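You operate a simulated robot arm through the tools that you are given. There is no shell and no other tool. Be economical: measure what you need, move in short steps, check, and stop when the job is done.

You run a simulated robot arm. Do the job below in one go: nothing can be reset, and whatever is moved stays where it is left.

## Task
Brush the small panel's dull joint bright, then rub tallow on both joints.
Fine: wire brush and tallow back where they stood.

The check looks at the end state, three seconds after you hand in, the way a careful person would. Anything else that was tipped, shoved, dropped, spilled or broken makes it a failure.

## Robot
A 6-joint arm with a two-finger parallel gripper, fixed in place. Base frame: the origin is at the foot of the arm, x ahead of it, y to its left, z up; the work surface is at about z = 90. Readings come in cm, rad, newtons and seconds.
With the tool pointing down near the work surface it reaches from about 24 to 66 cm from the base axis. Its first joint turns from -1.152 to 1.152 rad. Payload 2.9 kg.
Tool frame: the origin (TCP) lies between the finger pads and is the grasp point; the fingertips stand 3 cm ahead of it; z points along the fingers, y is the line along which they close. The gripper opens to 11 cm. The fingers are 2 cm wide and 1 cm thick; the gripper's body (4.8 by 11.2 cm) begins 5.5 cm behind the TCP.
Orientation is that of the tool frame in the base frame, as [roll, pitch, yaw] about the fixed x, y, z axes, in that order (R = Rz(yaw) Ry(pitch) Rx(roll)). With the fingers straight down and closing along the base's y, the tool's x points along the base's -x, its y along +y and its z along -z.

## Interface
- The arm moves only by the tool step_arm. Its argument "moves" is a list of rows, each a list of 7 numbers: the shift along the tool's x, y, z in m, then the turn, a rotation vector about the tool's x, y, z in rad, then the opening, from 0 (shut) to 1 (fully open). In form: [[dx, dy, dz, wx, wy, wz, fingers], ...]. A call has 1 to 8 rows; each row shifts and turns the commanded pose from where the row before left it, along the tool's axes as they then stand. Rows are played at 5 a second. More than 5 cm and 0.15 rad between two rows, or a gripper value outside its range, and nothing of the call is played. Where a pose cannot be reached the arm comes as near as it can. A force on the tool above 40 N (or 10 N above the force at the start of the call, whichever is more), or a blocked arm, ends the call early, and 0.2 s more pass. The fingers move at their own pace (about 10.8 cm/s each) and stop on an object; they squeeze with about 35 N. The grip force told is the motor's: it shows also when the fingers shut on nothing. Time passes only in rows, and 0.2 s behind the last, so rows that do not move let the fingers close. The reply holds the time, the measured pose of the TCP, the force on the tool along the base axes, the opening and the grip force, in the units named above and with some noise.
- Cameras (640 x 400 px; columns grow to the right, rows downward): "scene" is fixed at [8.78, 43.7, 140.21]; the picture's right is [-0.69, -0.73, 0.00], its down [-0.29, 0.27, -0.92] and it looks along [0.67, -0.63, -0.39] (base axes); focal length 285 px, centre (320, 200). "wrist" rides on the gripper at [-3.6, 0, -5.7] in the tool frame; the picture's right is [0.00, -1.00, 0.00], its down [0.97, 0.00, -0.24] and it looks along [0.24, 0.00, 0.97] (tool axes); focal length 218 px, centre (320, 200).
- camera(camera): a new picture of that camera. No time passes.
- point_at(camera, pixels): for up to 12 pixels [column, row] of the newest picture of that camera ("zoom" is the newest enlarged one), the place [x, y, z] in the base frame of the surface seen there, good to about 0.2 cm. No time passes.
- zoom(camera, box): a new picture of the part [left, top, right, bottom] of that camera's present view, enlarged. No time passes.
- job_done(): hands the job in; it is judged then, once.

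Work in short steps. Measure before you move; look again where a grasp or a placing could have gone wrong, and mend it. You have 80 turns and 54 pictures in all, those below and enlarged ones among them. Open the gripper and draw the arm clear of the work before you hand the job in, unless the task says otherwise; then end with one line.

The tools are called by a JSON object that holds its "op" and its "data". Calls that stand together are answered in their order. step_arm: Moves the arm, as the interface text tells. Its arguments: {"type":"object","properties":{"moves":{"type":"array","items":{"type":"array","items":{"type":"number"}}}},"required":["moves"]} The other tools are called the same way: camera (camera) takes a picture; point_at (camera, pixels) gives the place of the surface under pixels of a picture; zoom (camera, box) takes an enlarged picture of a part of a camera's view; job_done () hands the job in.

At the start:

```text
t: 0.0
tcp_pos: [38.52, 4.55, 124.61]
tool_rot: [3.142, -0.001, -3.14]
contact_force: [-0.8, 0.5, -0.2]
width: 11.0
finger_force: 0.1
```

scene: 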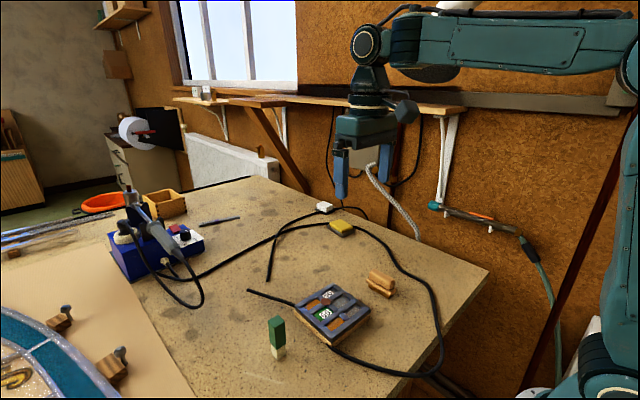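
wrist: 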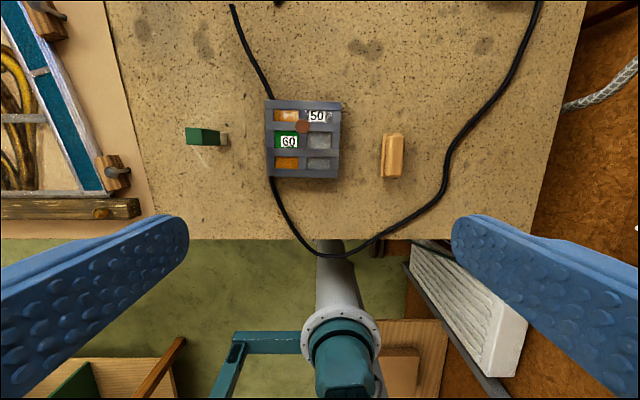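

The wrist view shows the small gray panel around (303,140), a green brush-like thing at (205,137) and a wooden block at (392,156). I enlarge these in both views.

{"op": "zoom", "data": {"camera": "wrist", "box": [170, 80, 430, 200]}}

{"op": "zoom", "data": {"camera": "scene", "box": [230, 190, 430, 370]}}

{"op": "zoom", "data": {"camera": "scene", "box": [0, 170, 260, 400]}}

```text
2.46 times, centred on (300, 140) of wrist
```

zoom: 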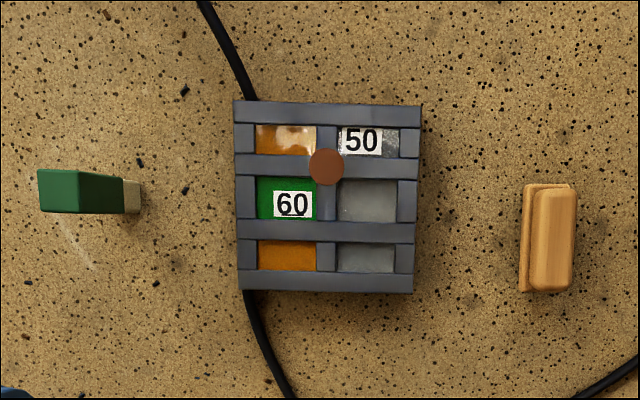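

```text
2.22 times, centred on (330, 280) of scene
```

zoom: 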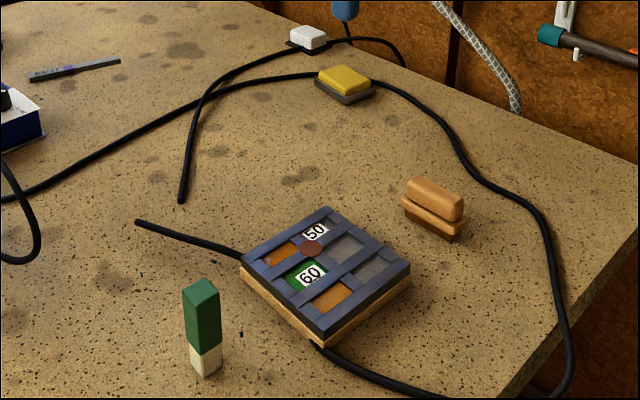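

```text
1.74 times, centred on (130, 285) of scene
```

zoom: 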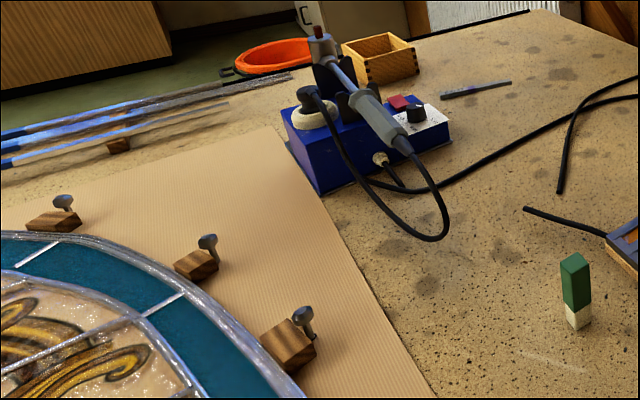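

I measure points on the panel, the green piece, the wooden piece and the yellow piece in the raw views.

{"op": "point_at", "data": {"camera": "wrist", "pixels": [[303, 127], [303, 154], [267, 102], [341, 103], [337, 178], [268, 176], [190, 134], [224, 139], [395, 135], [395, 175], [403, 155], [382, 155]]}}

{"op": "point_at", "data": {"camera": "scene", "pixels": [[277, 322], [279, 352], [339, 225], [325, 207], [381, 278], [378, 287], [327, 301], [345, 318], [318, 318], [285, 333], [272, 358], [340, 236]]}}

```text
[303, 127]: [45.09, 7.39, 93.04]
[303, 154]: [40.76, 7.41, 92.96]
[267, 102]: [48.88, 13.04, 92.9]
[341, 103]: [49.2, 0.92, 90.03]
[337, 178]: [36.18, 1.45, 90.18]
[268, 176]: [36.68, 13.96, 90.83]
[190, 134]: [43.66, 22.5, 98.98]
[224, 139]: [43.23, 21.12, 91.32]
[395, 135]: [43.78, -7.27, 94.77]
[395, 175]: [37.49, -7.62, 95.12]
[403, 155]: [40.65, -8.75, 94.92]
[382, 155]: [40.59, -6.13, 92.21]
```

```text
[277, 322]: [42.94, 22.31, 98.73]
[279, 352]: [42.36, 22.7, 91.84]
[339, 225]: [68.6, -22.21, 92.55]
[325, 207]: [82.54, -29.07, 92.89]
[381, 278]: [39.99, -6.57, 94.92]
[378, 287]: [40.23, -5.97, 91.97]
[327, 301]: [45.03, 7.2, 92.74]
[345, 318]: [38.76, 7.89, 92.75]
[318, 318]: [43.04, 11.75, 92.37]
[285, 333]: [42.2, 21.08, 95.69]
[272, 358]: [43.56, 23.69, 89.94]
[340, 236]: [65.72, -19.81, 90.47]
```

The brown spot is at about (45.1,7.4), the other crossing at about (40.8,7.4), both z≈93. I move the tool over the panel for a closer look.

{"op": "step_arm", "data": {"moves": [[-0.011, 0.006, 0.034, 0, 0, 0, 1], [-0.011, 0.006, 0.034, 0, 0, 0, 1], [-0.011, 0.006, 0.034, 0, 0, 0, 1], [-0.011, 0.006, 0.034, 0, 0, 0, 1], [-0.011, 0.006, 0.034, 0, 0, 0, 1], [0, 0, 0, 0, 0, 0, 1]]}}

{"op": "camera", "data": {"camera": "wrist"}}

```text
t: 1.4
tcp_pos: [44.11, 7.63, 107.59]
tool_rot: [3.14, 0.0, -3.141]
contact_force: [0.1, 0.0, -0.6]
width: 11.0
finger_force: 0.1
```

```text
48 pictures are left
```

wrist: 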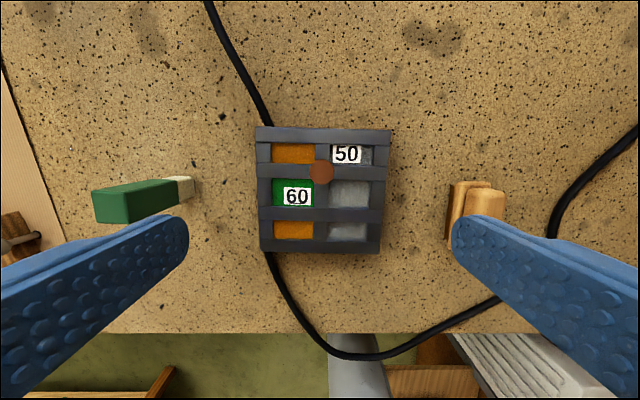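

{"op": "zoom", "data": {"camera": "wrist", "box": [240, 115, 400, 265]}}

{"op": "zoom", "data": {"camera": "scene", "box": [355, 260, 405, 310]}}

{"op": "zoom", "data": {"camera": "scene", "box": [250, 300, 310, 370]}}

{"op": "zoom", "data": {"camera": "scene", "box": [290, 190, 370, 250]}}

```text
2.67 times, centred on (320, 190) of wrist
```

zoom: 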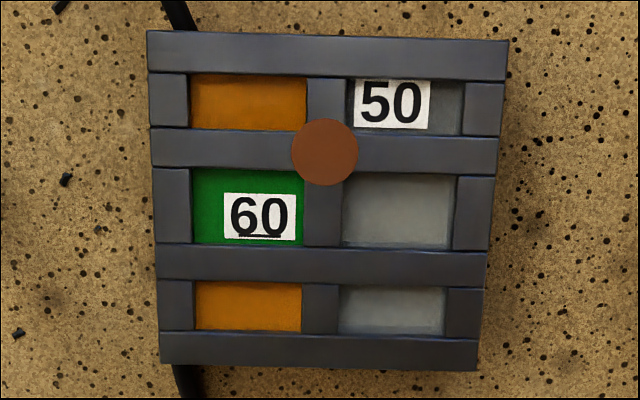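

```text
8.00 times, centred on (380, 285) of scene
```

zoom: 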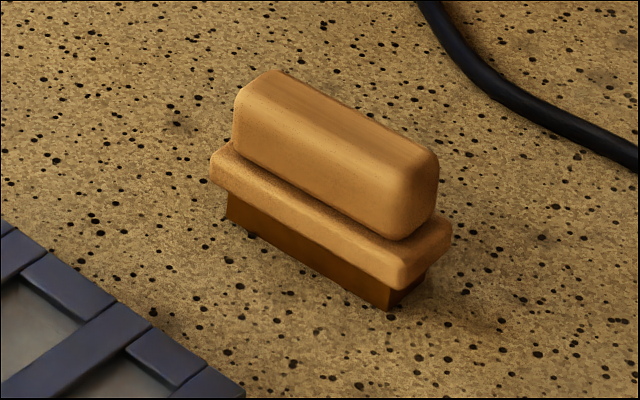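

```text
5.71 times, centred on (280, 335) of scene
```

zoom: 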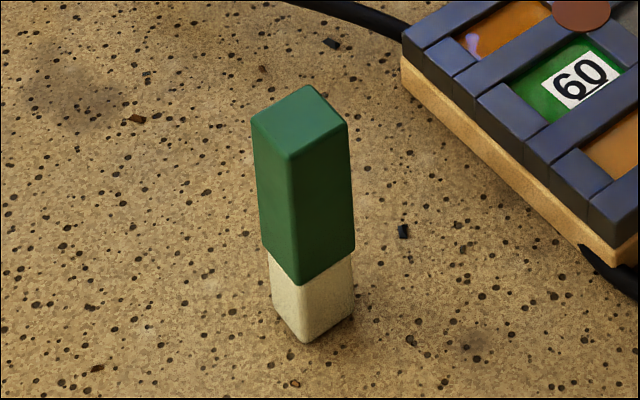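

```text
6.67 times, centred on (330, 220) of scene
```

zoom: 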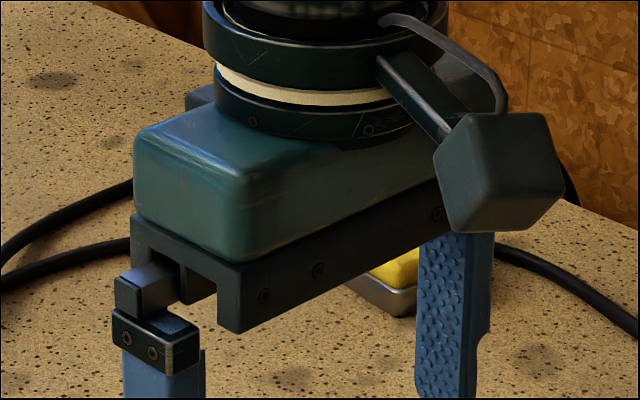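

The wooden block is the wire brush (brass bristles down), the green-wrapped stick is the tallow (cream end down). I move over the brush at the present height to measure it from above.

{"op": "step_arm", "data": {"moves": [[0.008, -0.038, 0, 0, 0, 0, 1], [0.008, -0.038, 0, 0, 0, 0, 1], [0.008, -0.038, 0, 0, 0, 0, 1], [0.008, -0.038, 0, 0, 0, 0, 1], [0, 0, 0, 0, 0, 0, 1]]}}

{"op": "zoom", "data": {"camera": "wrist", "box": [240, 120, 400, 220]}}

```text
t: 2.6
tcp_pos: [40.68, -7.65, 107.58]
tool_rot: [-3.141, 0.0, 3.142]
contact_force: [0.5, 0.0, -0.5]
width: 11.01
finger_force: 0.1
```

```text
4.00 times, centred on (320, 170) of wrist
```

zoom: 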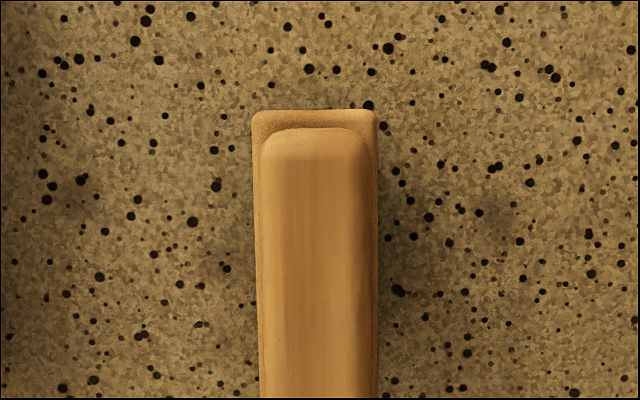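

Brush is nearly aligned with x. I take the full view to see its ends, then measure.

{"op": "zoom", "data": {"camera": "wrist", "box": [240, 130, 400, 260]}}

{"op": "point_at", "data": {"camera": "wrist", "pixels": [[306, 170], [306, 210], [331, 170], [331, 210], [318, 156], [318, 149], [304, 160], [334, 160], [318, 190], [318, 232], [318, 215]]}}

```text
3.08 times, centred on (320, 195) of wrist
```

zoom: 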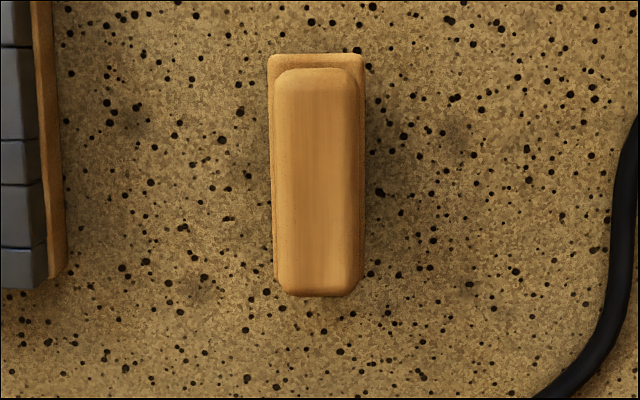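

```text
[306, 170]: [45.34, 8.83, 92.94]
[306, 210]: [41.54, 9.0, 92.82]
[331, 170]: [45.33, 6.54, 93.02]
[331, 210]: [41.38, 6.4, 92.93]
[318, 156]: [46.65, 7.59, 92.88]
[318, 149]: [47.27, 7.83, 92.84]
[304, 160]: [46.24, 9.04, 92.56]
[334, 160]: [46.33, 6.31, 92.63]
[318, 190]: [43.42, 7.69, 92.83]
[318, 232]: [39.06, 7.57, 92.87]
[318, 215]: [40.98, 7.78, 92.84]
```

Those were read on the older wrist picture; I measure on the newest zoom instead.

{"op": "point_at", "data": {"camera": "zoom", "pixels": [[282, 100], [358, 100], [280, 260], [355, 260], [318, 72], [318, 60], [318, 290], [273, 180], [363, 180], [318, 180], [271, 75], [48, 280]]}}

```text
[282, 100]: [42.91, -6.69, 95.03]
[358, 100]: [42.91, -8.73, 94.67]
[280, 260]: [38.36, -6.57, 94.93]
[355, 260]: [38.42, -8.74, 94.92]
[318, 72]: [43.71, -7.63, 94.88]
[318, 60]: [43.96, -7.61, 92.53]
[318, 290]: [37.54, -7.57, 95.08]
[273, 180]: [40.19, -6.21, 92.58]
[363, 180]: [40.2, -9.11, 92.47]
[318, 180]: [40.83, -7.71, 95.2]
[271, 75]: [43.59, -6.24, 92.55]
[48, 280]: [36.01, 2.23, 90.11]
```

Brush centre (40.7,-7.65), handle 2.3 wide, top z≈95.1, base plate top 92.6. I descend to TCP z 95.9 with the fingers half open.

{"op": "step_arm", "data": {"moves": [[0, 0, 0.04, 0, 0, 0, 0.5], [0, 0, 0.04, 0, 0, 0, 0.5], [0, 0, 0.025, 0, 0, 0, 0.5], [0, 0, 0.0115, 0, 0, 0, 0.5], [0, 0, 0, 0, 0, 0, 0.5]]}}

{"op": "camera", "data": {"camera": "wrist"}}

```text
t: 3.8
tcp_pos: [40.85, -7.63, 95.96]
tool_rot: [-3.141, 0.001, 3.142]
contact_force: [0.3, 0.1, -0.2]
width: 5.51
finger_force: 0.1
```

```text
41 pictures are left
```

wrist: 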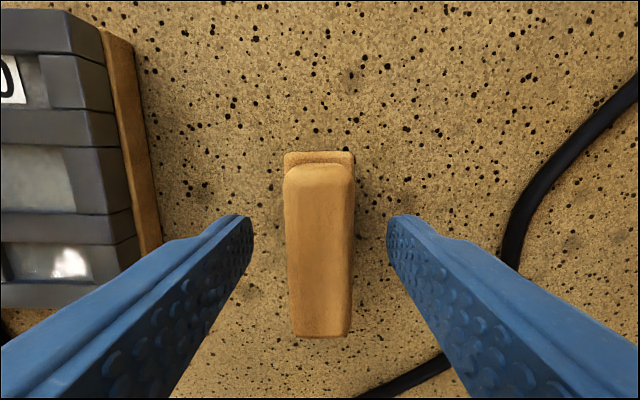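

The fingers straddle the handle evenly; close and lift a little.

{"op": "step_arm", "data": {"moves": [[0, 0, 0, 0, 0, 0, 0.1], [0, 0, 0, 0, 0, 0, 0.1], [0, 0, 0, 0, 0, 0, 0.1]]}}

```text
t: 4.6
tcp_pos: [40.81, -7.64, 95.87]
tool_rot: [3.141, 0.001, -3.14]
contact_force: [0.3, -0.6, 0.9]
width: 2.3
finger_force: 35.1
```

Gripped at 2.3 cm with 35 N. Lift 7 cm and carry over to the dull joint at (45.05, 7.4).

{"op": "step_arm", "data": {"moves": [[0, 0, -0.03, 0, 0, 0, 0.1], [0, 0, -0.04, 0, 0, 0, 0.1], [-0.01, 0.037, 0, 0, 0, 0, 0.1], [-0.01, 0.037, 0, 0, 0, 0, 0.1], [-0.011, 0.038, 0, 0, 0, 0, 0.1], [-0.0115, 0.038, 0, 0, 0, 0, 0.1], [0, 0, 0, 0, 0, 0, 0.1]]}}

{"op": "camera", "data": {"camera": "wrist"}}

{"op": "zoom", "data": {"camera": "scene", "box": [250, 200, 410, 360]}}

```text
t: 6.2
tcp_pos: [45.13, 7.49, 103.01]
tool_rot: [-3.141, 0.0, -3.14]
contact_force: [0.6, 0.2, -1.9]
width: 2.33
finger_force: 34.8
```

```text
40 pictures are left
```

wrist: 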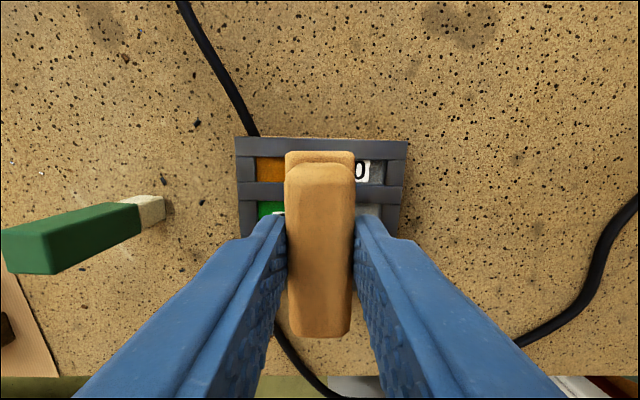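

```text
2.50 times, centred on (330, 280) of scene
```

zoom: 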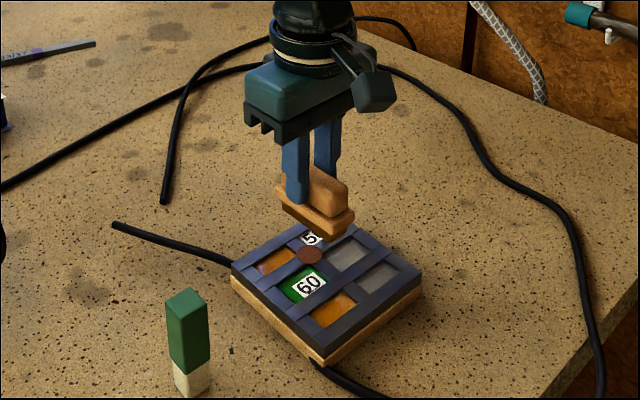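

Held level. Descend to just above contact (TCP ≈99.1), then touch in 1 mm steps while watching the force.

{"op": "step_arm", "data": {"moves": [[0, 0, 0.025, 0, 0, 0, 0.1], [0, 0, 0.013, 0, 0, 0, 0.1], [0, 0, 0.001, 0, 0, 0, 0.1], [0, 0, 0, 0, 0, 0, 0.1]]}}

{"op": "step_arm", "data": {"moves": [[0, 0, 0.001, 0, 0, 0, 0.1], [0, 0, 0, 0, 0, 0, 0.1]]}}

```text
t: 7.2
tcp_pos: [45.01, 7.4, 99.03]
tool_rot: [-3.141, 0.0, 3.142]
contact_force: [-0.9, 0.1, -0.1]
width: 2.3
finger_force: 34.9
```

```text
t: 7.8
tcp_pos: [45.06, 7.36, 99.1]
tool_rot: [-3.141, 0.0, 3.141]
contact_force: [-0.9, -0.6, -0.3]
width: 2.29
finger_force: 34.6
```

Force is about zero and barely changed; one more millimetre at a time.

{"op": "step_arm", "data": {"moves": [[0, 0, 0.001, 0, 0, 0, 0.1], [0, 0, 0, 0, 0, 0, 0.1]]}}

{"op": "step_arm", "data": {"moves": [[0, 0, 0.001, 0, 0, 0, 0.1], [0, 0, 0, 0, 0, 0, 0.1]]}}

```text
t: 8.4
tcp_pos: [45.05, 7.39, 98.86]
tool_rot: [3.14, -0.001, 3.14]
contact_force: [0.1, -0.3, -0.6]
width: 2.32
finger_force: 35.1
```

```text
t: 9.0
tcp_pos: [45.1, 7.34, 98.77]
tool_rot: [-3.141, 0.001, 3.141]
contact_force: [0.4, 0.5, -0.1]
width: 2.3
finger_force: 35.2
```

{"op": "zoom", "data": {"camera": "scene", "box": [290, 250, 370, 350]}}

{"op": "step_arm", "data": {"moves": [[0, 0, 0.001, 0, 0, 0, 0.1], [0, 0, 0, 0, 0, 0, 0.1]]}}

```text
4.00 times, centred on (330, 300) of scene
```

zoom: 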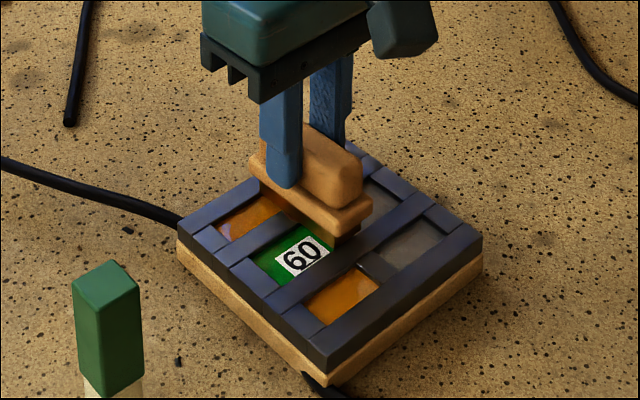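

```text
t: 9.6
tcp_pos: [45.01, 7.39, 98.77]
tool_rot: [-3.141, 0.002, 3.141]
contact_force: [-0.9, -0.4, 9.7]
width: 2.29
finger_force: 35.2
```

Contact now, ~10 N. I make gentle strokes of ±1 cm along x at this height and watch the forces.

{"op": "step_arm", "data": {"moves": [[-0.008, 0, -0.0003, 0, 0, 0, 0.1], [0.008, 0, 0, 0, 0, 0, 0.1], [0.008, 0, 0, 0, 0, 0, 0.1], [-0.008, 0, 0, 0, 0, 0, 0.1]]}}

{"op": "zoom", "data": {"camera": "scene", "box": [290, 250, 370, 350]}}

```text
t: 10.6
tcp_pos: [44.98, 7.33, 98.81]
tool_rot: [-3.14, 0.0, -3.14]
contact_force: [-7.4, 0.7, 15.5]
width: 2.31
finger_force: 34.9
```

```text
4.00 times, centred on (330, 300) of scene
```

zoom: 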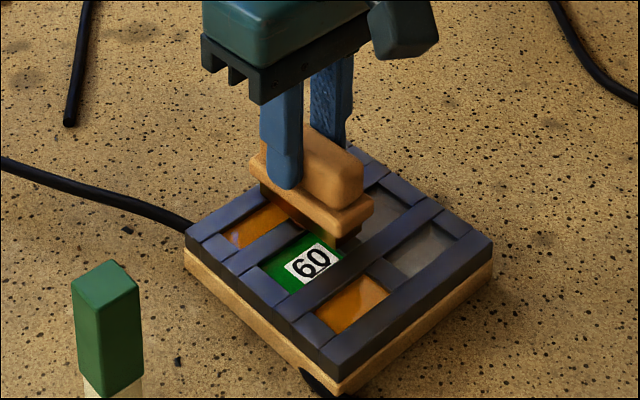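

The panel slid slightly towards -x with the strokes (its left corner went from (178,225) to (184,232) in the zoom). I lift off to inspect, and will press lighter.

{"op": "step_arm", "data": {"moves": [[0, 0, -0.02, 0, 0, 0, 0.1], [0, -0.04, -0.02, 0, 0, 0, 0.1], [0, -0.045, 0, 0, 0, 0, 0.1], [0, 0, 0, 0, 0, 0, 0.1]]}}

{"op": "zoom", "data": {"camera": "wrist", "box": [0, 80, 320, 280]}}

{"op": "zoom", "data": {"camera": "scene", "box": [280, 270, 380, 360]}}

```text
t: 11.6
tcp_pos: [45.06, -1.16, 102.58]
tool_rot: [3.141, 0.001, 3.141]
contact_force: [-0.1, 0.2, -1.4]
width: 2.31
finger_force: 34.7
```

```text
2.00 times, centred on (160, 180) of wrist
```

zoom: 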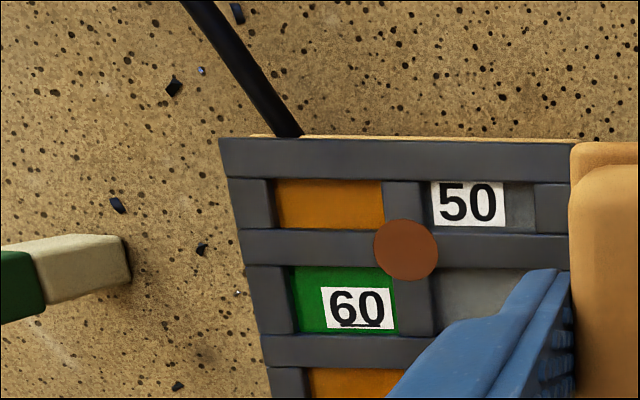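

```text
4.44 times, centred on (330, 315) of scene
```

zoom: 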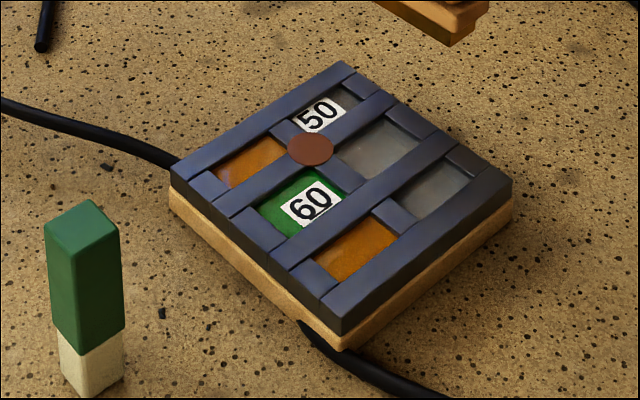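

The joint is still brown. I measure where the panel is now.

{"op": "point_at", "data": {"camera": "zoom", "pixels": [[311, 149], [370, 205], [174, 170], [343, 65], [343, 328], [508, 183]]}}

```text
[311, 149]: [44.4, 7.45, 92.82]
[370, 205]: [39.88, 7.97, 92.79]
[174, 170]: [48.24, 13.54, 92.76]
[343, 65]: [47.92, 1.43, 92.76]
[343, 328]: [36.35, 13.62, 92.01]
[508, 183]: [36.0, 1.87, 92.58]
```

Panel slid ~0.65 cm towards -x; joint now at (44.4, 7.45). I return over it and come down to a lighter contact.

{"op": "step_arm", "data": {"moves": [[0.006, 0.043, 0, 0, 0, 0, 0.1], [0, 0.042, 0.02, 0, 0, 0, 0.1], [0, 0, 0.018, 0, 0, 0, 0.1], [0, 0, 0.001, 0, 0, 0, 0.1], [0, 0, 0, 0, 0, 0, 0.1]]}}

{"op": "step_arm", "data": {"moves": [[0, 0, 0.0005, 0, 0, 0, 0.1], [0, 0, 0, 0, 0, 0, 0.1]]}}

```text
t: 12.8
tcp_pos: [44.44, 7.48, 98.83]
tool_rot: [-3.142, 0.001, -3.139]
contact_force: [-4.2, 2.1, 7.5]
width: 2.29
finger_force: 34.7
```

```text
t: 13.4
tcp_pos: [44.42, 7.45, 98.6]
tool_rot: [3.142, 0.002, 3.141]
contact_force: [-5.8, 4.0, 17.3]
width: 2.28
finger_force: 35.4
```

Stiffness is ~2 N per 0.1 mm; I back off 0.6 mm to get about 5 N and do small strokes.

{"op": "step_arm", "data": {"moves": [[0, 0, -0.0006, 0, 0, 0, 0.1], [0, 0, 0, 0, 0, 0, 0.1]]}}

{"op": "step_arm", "data": {"moves": [[-0.006, 0, 0, 0, 0, 0, 0.1], [0, 0, 0, 0, 0, 0, 0.1]]}}

{"op": "zoom", "data": {"camera": "scene", "box": [280, 270, 380, 360]}}

```text
t: 14.0
tcp_pos: [44.52, 7.38, 98.69]
tool_rot: [-3.141, 0.0, 3.141]
contact_force: [-1.3, 4.3, 9.4]
width: 2.32
finger_force: 34.8
```

```text
t: 14.6
tcp_pos: [45.0, 7.51, 98.68]
tool_rot: [-3.14, 0.0, 3.139]
contact_force: [-3.8, -1.0, 8.6]
width: 2.3
finger_force: 34.8
```

```text
4.44 times, centred on (330, 315) of scene
```

zoom: 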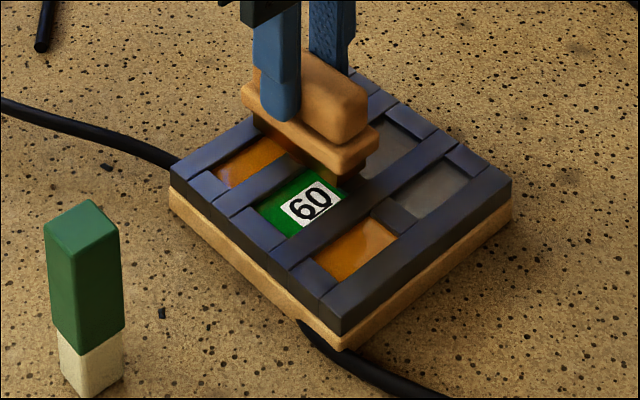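

At ~9 N the panel held still (corner still (172,172)). I continue the strokes ±0.8 cm at this pressure, slightly less.

{"op": "step_arm", "data": {"moves": [[0.006, 0, -0.0001, 0, 0, 0, 0.1], [0.006, 0, 0, 0, 0, 0, 0.1], [-0.006, 0, 0, 0, 0, 0, 0.1], [-0.006, 0, 0, 0, 0, 0, 0.1]]}}

{"op": "step_arm", "data": {"moves": [[0.006, 0, 0, 0, 0, 0, 0.1], [0.006, 0, 0, 0, 0, 0, 0.1], [-0.006, 0, 0, 0, 0, 0, 0.1], [-0.006, 0, 0, 0, 0, 0, 0.1]]}}

{"op": "zoom", "data": {"camera": "scene", "box": [280, 270, 380, 360]}}

```text
t: 15.6
tcp_pos: [45.14, 7.32, 98.85]
tool_rot: [-3.142, 0.0, -3.141]
contact_force: [-0.4, -0.1, -1.0]
width: 2.33
finger_force: 35.4
```

```text
t: 16.6
tcp_pos: [45.09, 7.34, 98.76]
tool_rot: [-3.141, -0.001, 3.141]
contact_force: [0.0, -0.3, -0.3]
width: 2.29
finger_force: 35.2
```

```text
4.44 times, centred on (330, 315) of scene
```

zoom: 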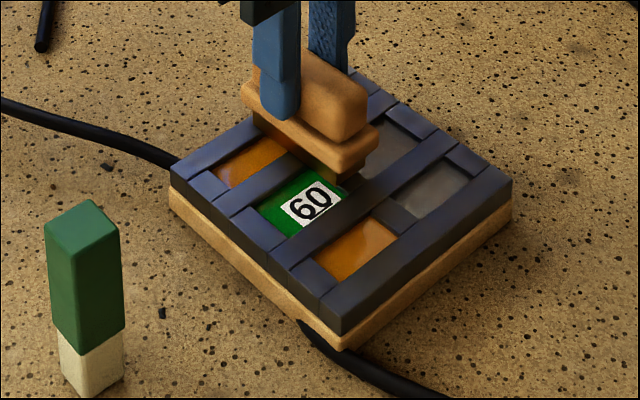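

Panel still put, but contact was lost (force ~0). I press in 0.4 mm and stroke again.

{"op": "step_arm", "data": {"moves": [[0, 0, 0.0004, 0, 0, 0, 0.1], [0, 0, 0, 0, 0, 0, 0.1]]}}

{"op": "step_arm", "data": {"moves": [[0.006, 0, 0, 0, 0, 0, 0.1], [0.006, 0, 0, 0, 0, 0, 0.1]]}}

{"op": "step_arm", "data": {"moves": [[-0.006, 0, 0, 0, 0, 0, 0.1], [-0.006, 0, 0, 0, 0, 0, 0.1]]}}

{"op": "zoom", "data": {"camera": "scene", "box": [280, 270, 380, 360]}}

```text
t: 17.2
tcp_pos: [45.12, 7.3, 98.62]
tool_rot: [-3.14, 0.001, -3.14]
contact_force: [0.3, 1.0, -0.9]
width: 2.3
finger_force: 34.8
```

```text
t: 17.8
tcp_pos: [43.99, 7.42, 98.74]
tool_rot: [3.14, 0.0, -3.139]
contact_force: [0.2, 0.1, -0.6]
width: 2.29
finger_force: 35.3
```

```text
t: 18.4
tcp_pos: [45.02, 7.39, 98.86]
tool_rot: [-3.141, 0.0, 3.14]
contact_force: [-0.1, 0.2, -0.7]
width: 2.32
finger_force: 34.7
```

```text
4.44 times, centred on (330, 315) of scene
```

zoom: 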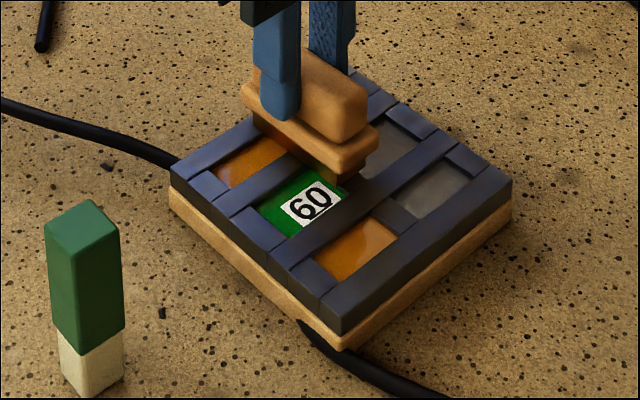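

Still no contact; press in another 0.3 mm and 0.2 mm, reading force each time.

{"op": "step_arm", "data": {"moves": [[0, 0, 0.0003, 0, 0, 0, 0.1], [0, 0, 0, 0, 0, 0, 0.1]]}}

{"op": "step_arm", "data": {"moves": [[0, 0, 0.0002, 0, 0, 0, 0.1], [0, 0, 0, 0, 0, 0, 0.1]]}}

```text
t: 19.0
tcp_pos: [45.01, 7.29, 98.8]
tool_rot: [3.142, -0.001, -3.141]
contact_force: [0.2, 0.2, 0.4]
width: 2.33
finger_force: 34.9
```

```text
t: 19.6
tcp_pos: [45.07, 7.28, 98.69]
tool_rot: [-3.141, -0.001, -3.14]
contact_force: [-1.6, -0.4, 1.9]
width: 2.3
finger_force: 35.3
```

Light contact (~2.5 N). Add 0.15 mm and stroke back and forth.

{"op": "step_arm", "data": {"moves": [[0.006, 0, 0.00015, 0, 0, 0, 0.1], [0.006, 0, 0, 0, 0, 0, 0.1]]}}

{"op": "step_arm", "data": {"moves": [[-0.006, 0, 0, 0, 0, 0, 0.1], [-0.006, 0, 0, 0, 0, 0, 0.1]]}}

{"op": "zoom", "data": {"camera": "scene", "box": [280, 270, 380, 360]}}

```text
t: 20.2
tcp_pos: [43.93, 7.43, 98.7]
tool_rot: [-3.141, 0.001, -3.141]
contact_force: [1.6, -0.7, 4.8]
width: 2.31
finger_force: 34.6
```

```text
t: 20.8
tcp_pos: [44.89, 7.38, 98.61]
tool_rot: [-3.141, 0.0, 3.141]
contact_force: [-5.5, 0.4, 7.5]
width: 2.32
finger_force: 35.8
```

```text
4.44 times, centred on (330, 315) of scene
```

zoom: 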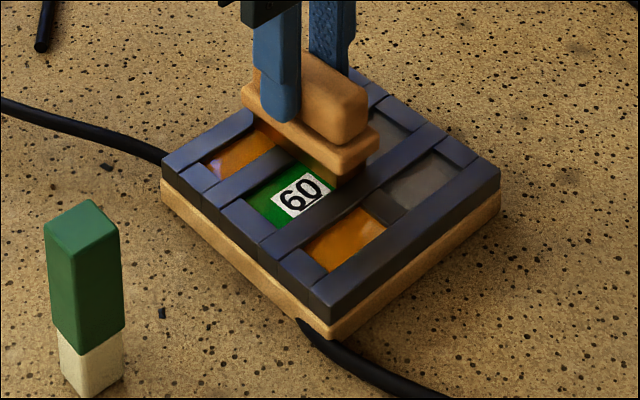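

The panel has slid back to its original place (corner at (162,162), same as at the start). I ease off 0.15 mm and make several light strokes around x=45.05.

{"op": "step_arm", "data": {"moves": [[0.006, 0, -0.00015, 0, 0, 0, 0.1], [-0.006, 0, 0, 0, 0, 0, 0.1], [-0.006, 0, 0, 0, 0, 0, 0.1], [0.006, 0, 0, 0, 0, 0, 0.1]]}}

{"op": "step_arm", "data": {"moves": [[0.006, 0, 0, 0, 0, 0, 0.1], [-0.006, 0, 0, 0, 0, 0, 0.1], [-0.006, 0, 0, 0, 0, 0, 0.1], [0.006, 0, 0, 0, 0, 0, 0.1]]}}

{"op": "step_arm", "data": {"moves": [[0, 0, -0.02, 0, 0, 0, 0.1], [0, -0.04, -0.02, 0, 0, 0, 0.1], [0, -0.045, 0, 0, 0, 0, 0.1], [0, 0, 0, 0, 0, 0, 0.1]]}}

{"op": "zoom", "data": {"camera": "scene", "box": [280, 270, 380, 360]}}

```text
t: 21.8
tcp_pos: [45.16, 7.46, 98.82]
tool_rot: [-3.14, 0.002, 3.141]
contact_force: [3.1, -0.9, 3.5]
width: 2.3
finger_force: 35.0
```

```text
t: 22.8
tcp_pos: [45.09, 7.42, 98.79]
tool_rot: [3.141, 0.001, 3.14]
contact_force: [3.0, -0.6, 5.1]
width: 2.31
finger_force: 35.1
```

```text
t: 23.8
tcp_pos: [45.01, -1.19, 102.73]
tool_rot: [3.141, -0.002, -3.141]
contact_force: [0.8, -0.1, -0.5]
width: 2.3
finger_force: 35.3
```

```text
4.44 times, centred on (330, 315) of scene
```

zoom: 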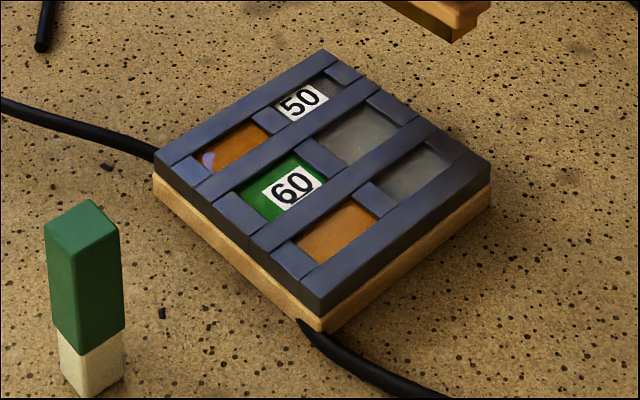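

The brown is gone; the panel is now ~0.6 cm towards +x, which I can undo later. I check the joint from the wrist, and measure.

{"op": "point_at", "data": {"camera": "zoom", "pixels": [[297, 136], [352, 192], [158, 158], [326, 55], [486, 168], [323, 300]]}}

{"op": "zoom", "data": {"camera": "wrist", "box": [0, 80, 320, 280]}}

```text
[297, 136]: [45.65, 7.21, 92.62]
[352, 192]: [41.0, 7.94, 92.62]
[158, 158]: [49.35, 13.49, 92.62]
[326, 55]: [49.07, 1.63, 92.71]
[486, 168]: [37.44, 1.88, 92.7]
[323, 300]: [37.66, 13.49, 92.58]
```

```text
2.00 times, centred on (160, 180) of wrist
```

zoom: 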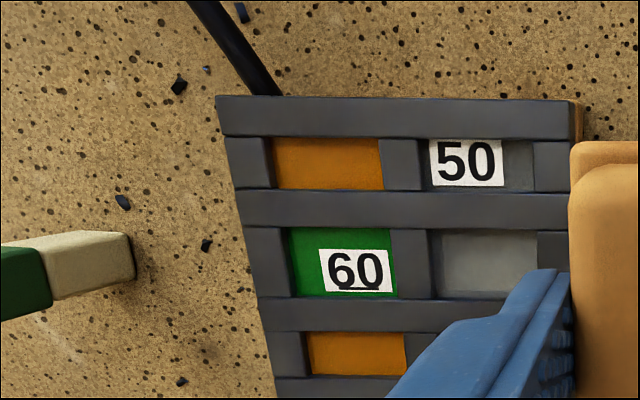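

Joint is clean. Now I return the brush above its place at (40.82,-7.64).

{"op": "step_arm", "data": {"moves": [[0.021, -0.032, 0, 0, 0, 0, 0.1], [0.0212, -0.0324, 0, 0, 0, 0, 0.1], [0, 0, 0.04, 0, 0, 0, 0.1], [0, 0, 0.022, 0, 0, 0, 0.1], [0, 0, 0, 0, 0, 0, 0.1]]}}

```text
t: 25.0
tcp_pos: [40.78, -7.56, 96.52]
tool_rot: [3.142, -0.002, -3.141]
contact_force: [-0.1, 0.0, -0.9]
width: 2.33
finger_force: 34.8
```

Position matches. I lower in small steps until contact.

{"op": "step_arm", "data": {"moves": [[0, -0.0003, 0.005, 0, 0, 0, 0.1], [0, 0, 0, 0, 0, 0, 0.1]]}}

{"op": "step_arm", "data": {"moves": [[0, 0, 0.001, 0, 0, 0, 0.1], [0, 0, 0, 0, 0, 0, 0.1]]}}

{"op": "step_arm", "data": {"moves": [[0, 0, 0.0005, 0, 0, 0, 0.1], [0, 0, 0, 0, 0, 0, 0.1]]}}

```text
t: 25.6
tcp_pos: [40.86, -7.67, 96.07]
tool_rot: [-3.141, 0.001, 3.14]
contact_force: [0.2, 1.1, -1.9]
width: 2.32
finger_force: 34.6
```

```text
t: 26.2
tcp_pos: [40.91, -7.69, 95.95]
tool_rot: [3.141, 0.001, -3.141]
contact_force: [-0.2, 0.9, -0.3]
width: 2.32
finger_force: 35.2
```

```text
t: 26.8
tcp_pos: [40.87, -7.64, 96.01]
tool_rot: [3.141, 0.002, -3.141]
contact_force: [-1.0, -1.6, 8.2]
width: 2.35
finger_force: 35.0
```

Contact on the table. Release and rise, then look.

{"op": "step_arm", "data": {"moves": [[0, 0, -0.0003, 0, 0, 0, 0.1], [0, 0, 0, 0, 0, 0, 0.45], [0, 0, 0, 0, 0, 0, 0.45], [0, 0, -0.04, 0, 0, 0, 0.45], [0, 0, -0.045, 0, 0, 0, 0.45], [0, 0, -0.03, 0, 0, 0, 0.45], [0, 0, 0, 0, 0, 0, 0.45]]}}

{"op": "zoom", "data": {"camera": "wrist", "box": [240, 130, 400, 260]}}

{"op": "point_at", "data": {"camera": "zoom", "pixels": [[282, 100], [358, 100], [280, 260], [355, 260], [318, 72], [318, 60], [318, 290], [273, 180], [363, 180], [318, 180]]}}

```text
t: 28.4
tcp_pos: [40.8, -7.64, 107.42]
tool_rot: [3.141, 0.001, 3.142]
contact_force: [0.2, 0.3, 0.1]
width: 4.96
finger_force: 0.0
```

```text
3.08 times, centred on (320, 195) of wrist
```

zoom: 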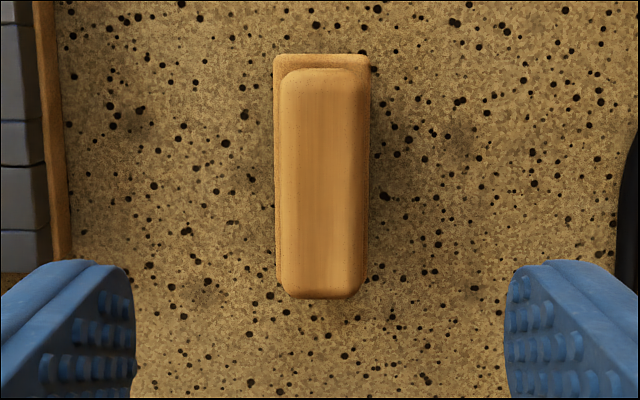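

```text
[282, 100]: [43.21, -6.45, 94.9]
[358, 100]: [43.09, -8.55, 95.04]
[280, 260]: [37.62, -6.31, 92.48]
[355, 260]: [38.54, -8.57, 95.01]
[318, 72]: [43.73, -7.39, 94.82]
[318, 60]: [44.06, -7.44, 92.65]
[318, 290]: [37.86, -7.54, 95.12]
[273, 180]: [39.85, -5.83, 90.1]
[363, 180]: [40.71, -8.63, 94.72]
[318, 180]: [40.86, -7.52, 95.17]
```

Brush is back within 1–2 mm. Next, move over the tallow at about (43, 22.4) to measure it, opening the fingers.

{"op": "step_arm", "data": {"moves": [[-0.004, 0.045, 0, 0, 0, 0, 0.6], [-0.004, 0.045, 0, 0, 0, 0, 0.6], [-0.004, 0.045, 0, 0, 0, 0, 0.6], [-0.004, 0.045, 0, 0, 0, 0, 0.6], [-0.004, 0.045, 0, 0, 0, 0, 0.6], [-0.003, 0.045, 0, 0, 0, 0, 0.6], [0, 0.03, 0, 0, 0, 0, 0.6], [0, 0, 0, 0, 0, 0, 0.6]]}}

{"op": "zoom", "data": {"camera": "wrist", "box": [240, 130, 400, 260]}}

```text
t: 30.2
tcp_pos: [43.21, 22.48, 107.44]
tool_rot: [3.141, -0.002, -3.141]
contact_force: [0.0, 0.0, 0.9]
width: 6.58
finger_force: 0.2
```

```text
3.08 times, centred on (320, 195) of wrist
```

zoom: 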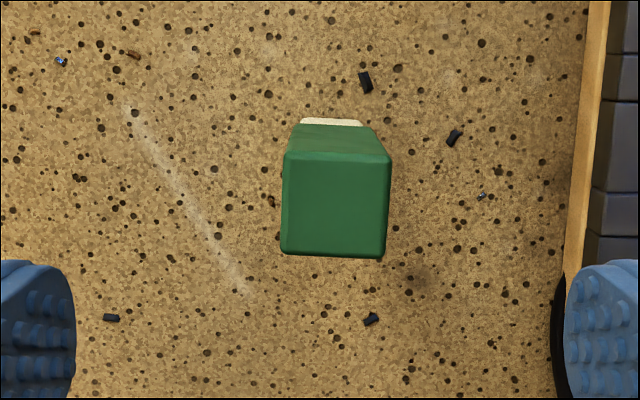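

{"op": "point_at", "data": {"camera": "zoom", "pixels": [[294, 156], [382, 162], [288, 246], [378, 250], [335, 205], [335, 122], [288, 200], [383, 205]]}}

```text
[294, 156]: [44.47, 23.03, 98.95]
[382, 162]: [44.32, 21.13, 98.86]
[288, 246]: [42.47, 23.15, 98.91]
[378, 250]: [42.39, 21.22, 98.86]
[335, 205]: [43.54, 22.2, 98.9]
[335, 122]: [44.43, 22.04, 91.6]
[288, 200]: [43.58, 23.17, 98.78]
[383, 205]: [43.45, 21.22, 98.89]
```

Tallow top centre (43.42,22.15,98.9), about 2.2 square, turned about -0.07 rad. I align the gripper and descend to z 96.5 so the pads hold the green sleeve.

{"op": "step_arm", "data": {"moves": [[-0.0021, -0.0033, 0.01, 0, 0, 0.07, 0.5], [0, 0, 0.04, 0, 0, 0, 0.5], [0, 0, 0.035, 0, 0, 0, 0.5], [0, 0, 0.0244, 0, 0, 0, 0.5], [0, 0, 0, 0, 0, 0, 0.5]]}}

{"op": "camera", "data": {"camera": "wrist"}}

```text
t: 31.4
tcp_pos: [43.36, 21.98, 96.38]
tool_rot: [-3.142, 0.0, 3.071]
contact_force: [-0.1, -0.6, -0.4]
width: 5.5
finger_force: 0.1
```

```text
26 pictures are left
```

wrist: 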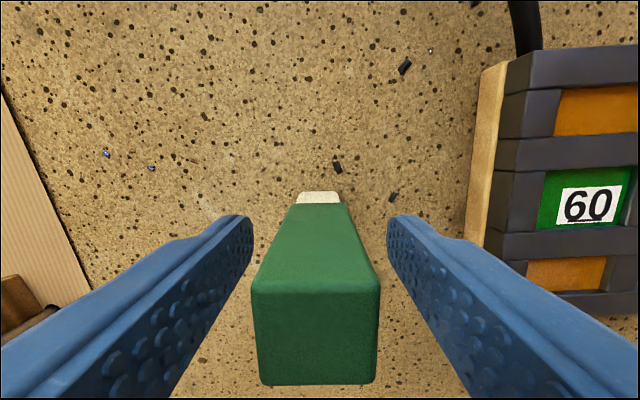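

Well aligned, offset about 1 mm; correct and close.

{"op": "step_arm", "data": {"moves": [[0, 0.001, 0, 0, 0, 0, 0.5], [0, 0, 0, 0, 0, 0, 0.1], [0, 0, 0, 0, 0, 0, 0.1], [0, 0, 0, 0, 0, 0, 0.1]]}}

```text
t: 32.4
tcp_pos: [43.38, 22.3, 96.5]
tool_rot: [-3.141, -0.002, 3.071]
contact_force: [-0.7, 0.4, 0.2]
width: 2.32
finger_force: 34.9
```

Gripped (2.3 cm). Lift 6 cm and carry to the brushed joint, now at (45.65, 7.4), in tool axes (-3.3, -14.6) cm.

{"op": "step_arm", "data": {"moves": [[0, 0, -0.03, 0, 0, 0, 0.1], [0, 0, -0.03, 0, 0, 0, 0.1], [-0.008, -0.037, 0, 0, 0, 0, 0.1], [-0.008, -0.037, 0, 0, 0, 0, 0.1], [-0.0085, -0.036, 0, 0, 0, 0, 0.1], [-0.0085, -0.036, 0, 0, 0, 0, 0.1], [0, 0, 0, 0, 0, 0, 0.1]]}}

{"op": "zoom", "data": {"camera": "scene", "box": [280, 240, 380, 360]}}

```text
t: 34.0
tcp_pos: [45.61, 7.37, 102.52]
tool_rot: [3.141, -0.001, 3.072]
contact_force: [0.7, -0.2, -0.3]
width: 2.34
finger_force: 35.6
```

```text
3.33 times, centred on (330, 300) of scene
```

zoom: 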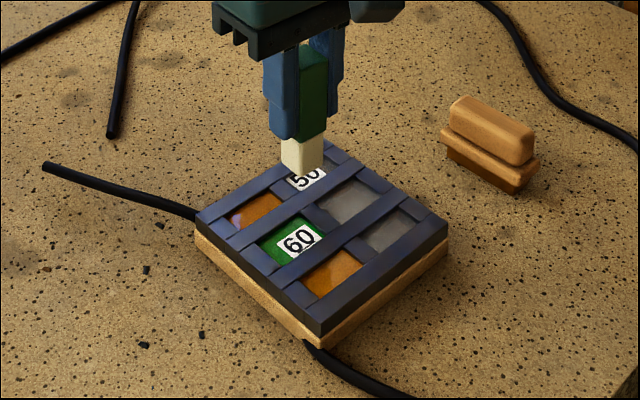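

Upright. Contact expected at TCP ≈99.3; descend to 99.6, then creep.

{"op": "step_arm", "data": {"moves": [[0, 0, 0.02, 0, 0, 0, 0.1], [0, 0, 0.009, 0, 0, 0, 0.1], [0, 0, 0, 0, 0, 0, 0.1]]}}

{"op": "step_arm", "data": {"moves": [[0, 0, 0.001, 0, 0, 0, 0.1], [0, 0, 0, 0, 0, 0, 0.1]]}}

{"op": "step_arm", "data": {"moves": [[0, 0, 0.0007, 0, 0, 0, 0.1], [0, 0, 0, 0, 0, 0, 0.1]]}}

{"op": "step_arm", "data": {"moves": [[0, 0, 0.0005, 0, 0, 0, 0.1], [0, 0, 0, 0, 0, 0, 0.1]]}}

```text
t: 34.8
tcp_pos: [45.66, 7.36, 99.45]
tool_rot: [3.141, 0.001, 3.071]
contact_force: [0.1, 0.2, -0.6]
width: 2.34
finger_force: 35.0
```

```text
t: 35.4
tcp_pos: [45.47, 7.41, 99.39]
tool_rot: [3.14, -0.001, 3.072]
contact_force: [-0.1, 0.2, 0.5]
width: 2.32
finger_force: 35.2
```

```text
t: 36.0
tcp_pos: [45.59, 7.47, 99.41]
tool_rot: [3.141, 0.001, 3.073]
contact_force: [0.5, 0.0, -1.4]
width: 2.35
finger_force: 34.8
```

```text
t: 36.6
tcp_pos: [45.6, 7.37, 99.35]
tool_rot: [3.141, -0.001, 3.072]
contact_force: [0.4, -0.2, -1.0]
width: 2.32
finger_force: 35.2
```

No contact yet; continue in 0.4 mm steps.

{"op": "step_arm", "data": {"moves": [[0, 0, 0.0005, 0, 0, 0, 0.1], [0, 0, 0, 0, 0, 0, 0.1]]}}

{"op": "step_arm", "data": {"moves": [[0, 0, 0.0004, 0, 0, 0, 0.1], [0, 0, 0, 0, 0, 0, 0.1]]}}

```text
t: 37.2
tcp_pos: [45.65, 7.24, 99.3]
tool_rot: [3.142, 0.0, 3.071]
contact_force: [0.0, 0.7, -0.1]
width: 2.32
finger_force: 35.0
```

```text
t: 37.8
tcp_pos: [45.55, 7.36, 99.27]
tool_rot: [-3.141, 0.0, 3.072]
contact_force: [0.0, 0.6, -1.0]
width: 2.33
finger_force: 35.0
```

{"op": "step_arm", "data": {"moves": [[0, 0, 0.0004, 0, 0, 0, 0.1], [0, 0, 0, 0, 0, 0, 0.1]]}}

{"op": "step_arm", "data": {"moves": [[0, 0, 0.0004, 0, 0, 0, 0.1], [0, 0, 0, 0, 0, 0, 0.1]]}}

```text
t: 38.4
tcp_pos: [45.55, 7.42, 99.41]
tool_rot: [-3.141, -0.001, 3.072]
contact_force: [-2.5, 0.8, 3.9]
width: 2.34
finger_force: 35.5
```

```text
t: 39.0
tcp_pos: [45.68, 7.36, 99.22]
tool_rot: [3.142, 0.0, 3.073]
contact_force: [-3.8, -0.3, 10.3]
width: 2.33
finger_force: 35.4
```

Contact. Ease 0.2 mm and rub ±0.6 cm along x, ending toward -x bias.

{"op": "step_arm", "data": {"moves": [[0.006, 0, -0.0002, 0, 0, 0, 0.1], [-0.006, 0, -0.0001, 0, 0, 0, 0.1], [-0.006, 0, 0, 0, 0, 0, 0.1], [0.006, 0, 0, 0, 0, 0, 0.1], [0, 0.005, 0, 0, 0, 0, 0.1], [0, -0.005, 0, 0, 0, 0, 0.1]]}}

{"op": "zoom", "data": {"camera": "scene", "box": [280, 270, 380, 360]}}

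```text
t: 40.4
tcp_pos: [45.59, 7.62, 99.16]
tool_rot: [3.139, 0.002, 3.075]
contact_force: [1.0, 4.4, 13.4]
width: 2.33
finger_force: 35.2
```

```text
4.44 times, centred on (330, 315) of scene
```

zoom: 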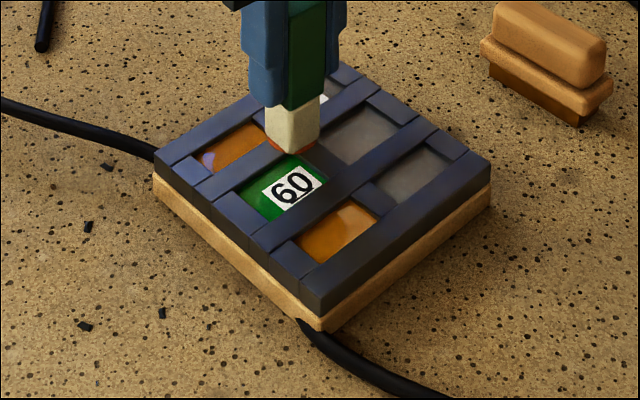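

An orange-brown tint shows under the tallow; the panel did not move. Lift and shift aside to look.

{"op": "step_arm", "data": {"moves": [[0, 0, -0.03, 0, 0, 0, 0.1], [0, 0.04, -0.01, 0, 0, 0, 0.1], [0, 0.04, 0, 0, 0, 0, 0.1], [0, 0, 0, 0, 0, 0, 0.1]]}}

{"op": "zoom", "data": {"camera": "wrist", "box": [320, 60, 640, 260]}}

{"op": "zoom", "data": {"camera": "scene", "box": [280, 270, 380, 360]}}

```text
t: 41.4
tcp_pos: [46.3, 15.39, 103.29]
tool_rot: [3.142, 0.002, 3.072]
contact_force: [0.0, 0.4, -0.6]
width: 2.34
finger_force: 34.9
```

```text
2.00 times, centred on (480, 160) of wrist
```

zoom: 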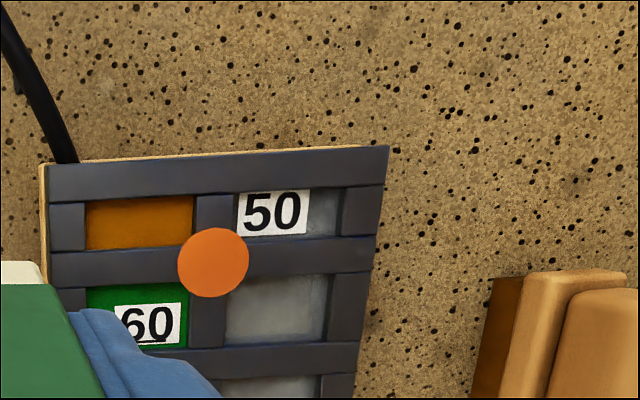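

```text
4.44 times, centred on (330, 315) of scene
```

zoom: 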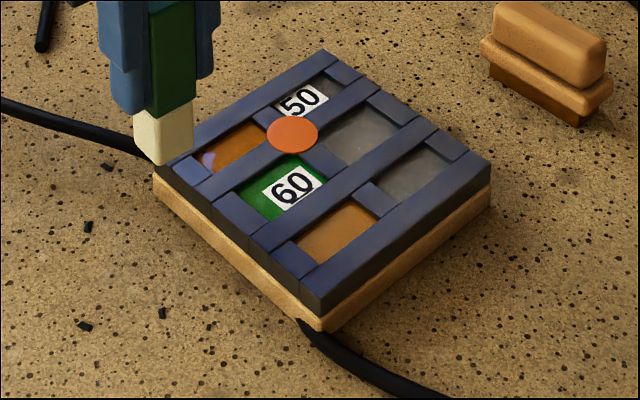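

A bright orange disc now marks joint 1 as tallowed. Next the second joint at (41.65,7.55): move over and descend to about 1 mm above contact.

{"op": "step_arm", "data": {"moves": [[0.02, -0.04, 0, 0, 0, 0, 0.1], [0.0203, -0.0415, 0, 0, 0, 0, 0.1], [0, 0, 0.03, 0, 0, 0, 0.1], [0, 0, 0.009, 0, 0, 0, 0.1], [0, 0, 0, 0, 0, 0, 0.1]]}}

{"op": "step_arm", "data": {"moves": [[0, 0, 0.0005, 0, 0, 0, 0.1], [0, 0, 0, 0, 0, 0, 0.1]]}}

{"op": "zoom", "data": {"camera": "scene", "box": [280, 270, 380, 360]}}

```text
t: 42.6
tcp_pos: [41.58, 7.61, 99.27]
tool_rot: [-3.14, -0.001, 3.072]
contact_force: [-1.5, 0.0, -0.6]
width: 2.36
finger_force: 35.0
```

```text
t: 43.2
tcp_pos: [41.5, 7.57, 99.25]
tool_rot: [3.141, -0.001, 3.071]
contact_force: [-0.2, 0.0, -0.6]
width: 2.34
finger_force: 35.0
```

```text
4.44 times, centred on (330, 315) of scene
```

zoom: 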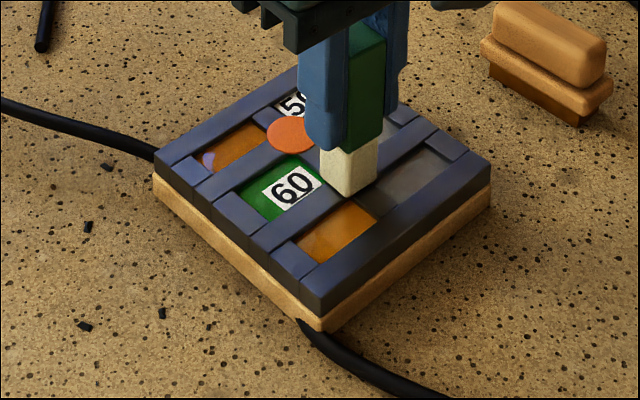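

Over the lower crossing at about (347,185). Creep to contact.

{"op": "step_arm", "data": {"moves": [[0, 0, 0.0004, 0, 0, 0, 0.1], [0, 0, 0, 0, 0, 0, 0.1]]}}

{"op": "step_arm", "data": {"moves": [[0, 0, 0.0003, 0, 0, 0, 0.1], [0, 0, 0, 0, 0, 0, 0.1]]}}

{"op": "step_arm", "data": {"moves": [[0, 0, 0.0002, 0, 0, 0, 0.1], [0, 0, 0, 0, 0, 0, 0.1]]}}

```text
t: 43.8
tcp_pos: [41.77, 7.53, 99.26]
tool_rot: [3.141, 0.0, 3.071]
contact_force: [0.1, -0.5, 0.7]
width: 2.35
finger_force: 35.2
```

```text
t: 44.4
tcp_pos: [41.64, 7.58, 99.29]
tool_rot: [3.141, -0.001, 3.072]
contact_force: [-1.2, 0.9, 8.3]
width: 2.36
finger_force: 35.4
```

```text
t: 45.0
tcp_pos: [41.69, 7.52, 99.21]
tool_rot: [3.14, 0.001, 3.072]
contact_force: [-1.2, 0.6, 12.6]
width: 2.34
finger_force: 35.0
```

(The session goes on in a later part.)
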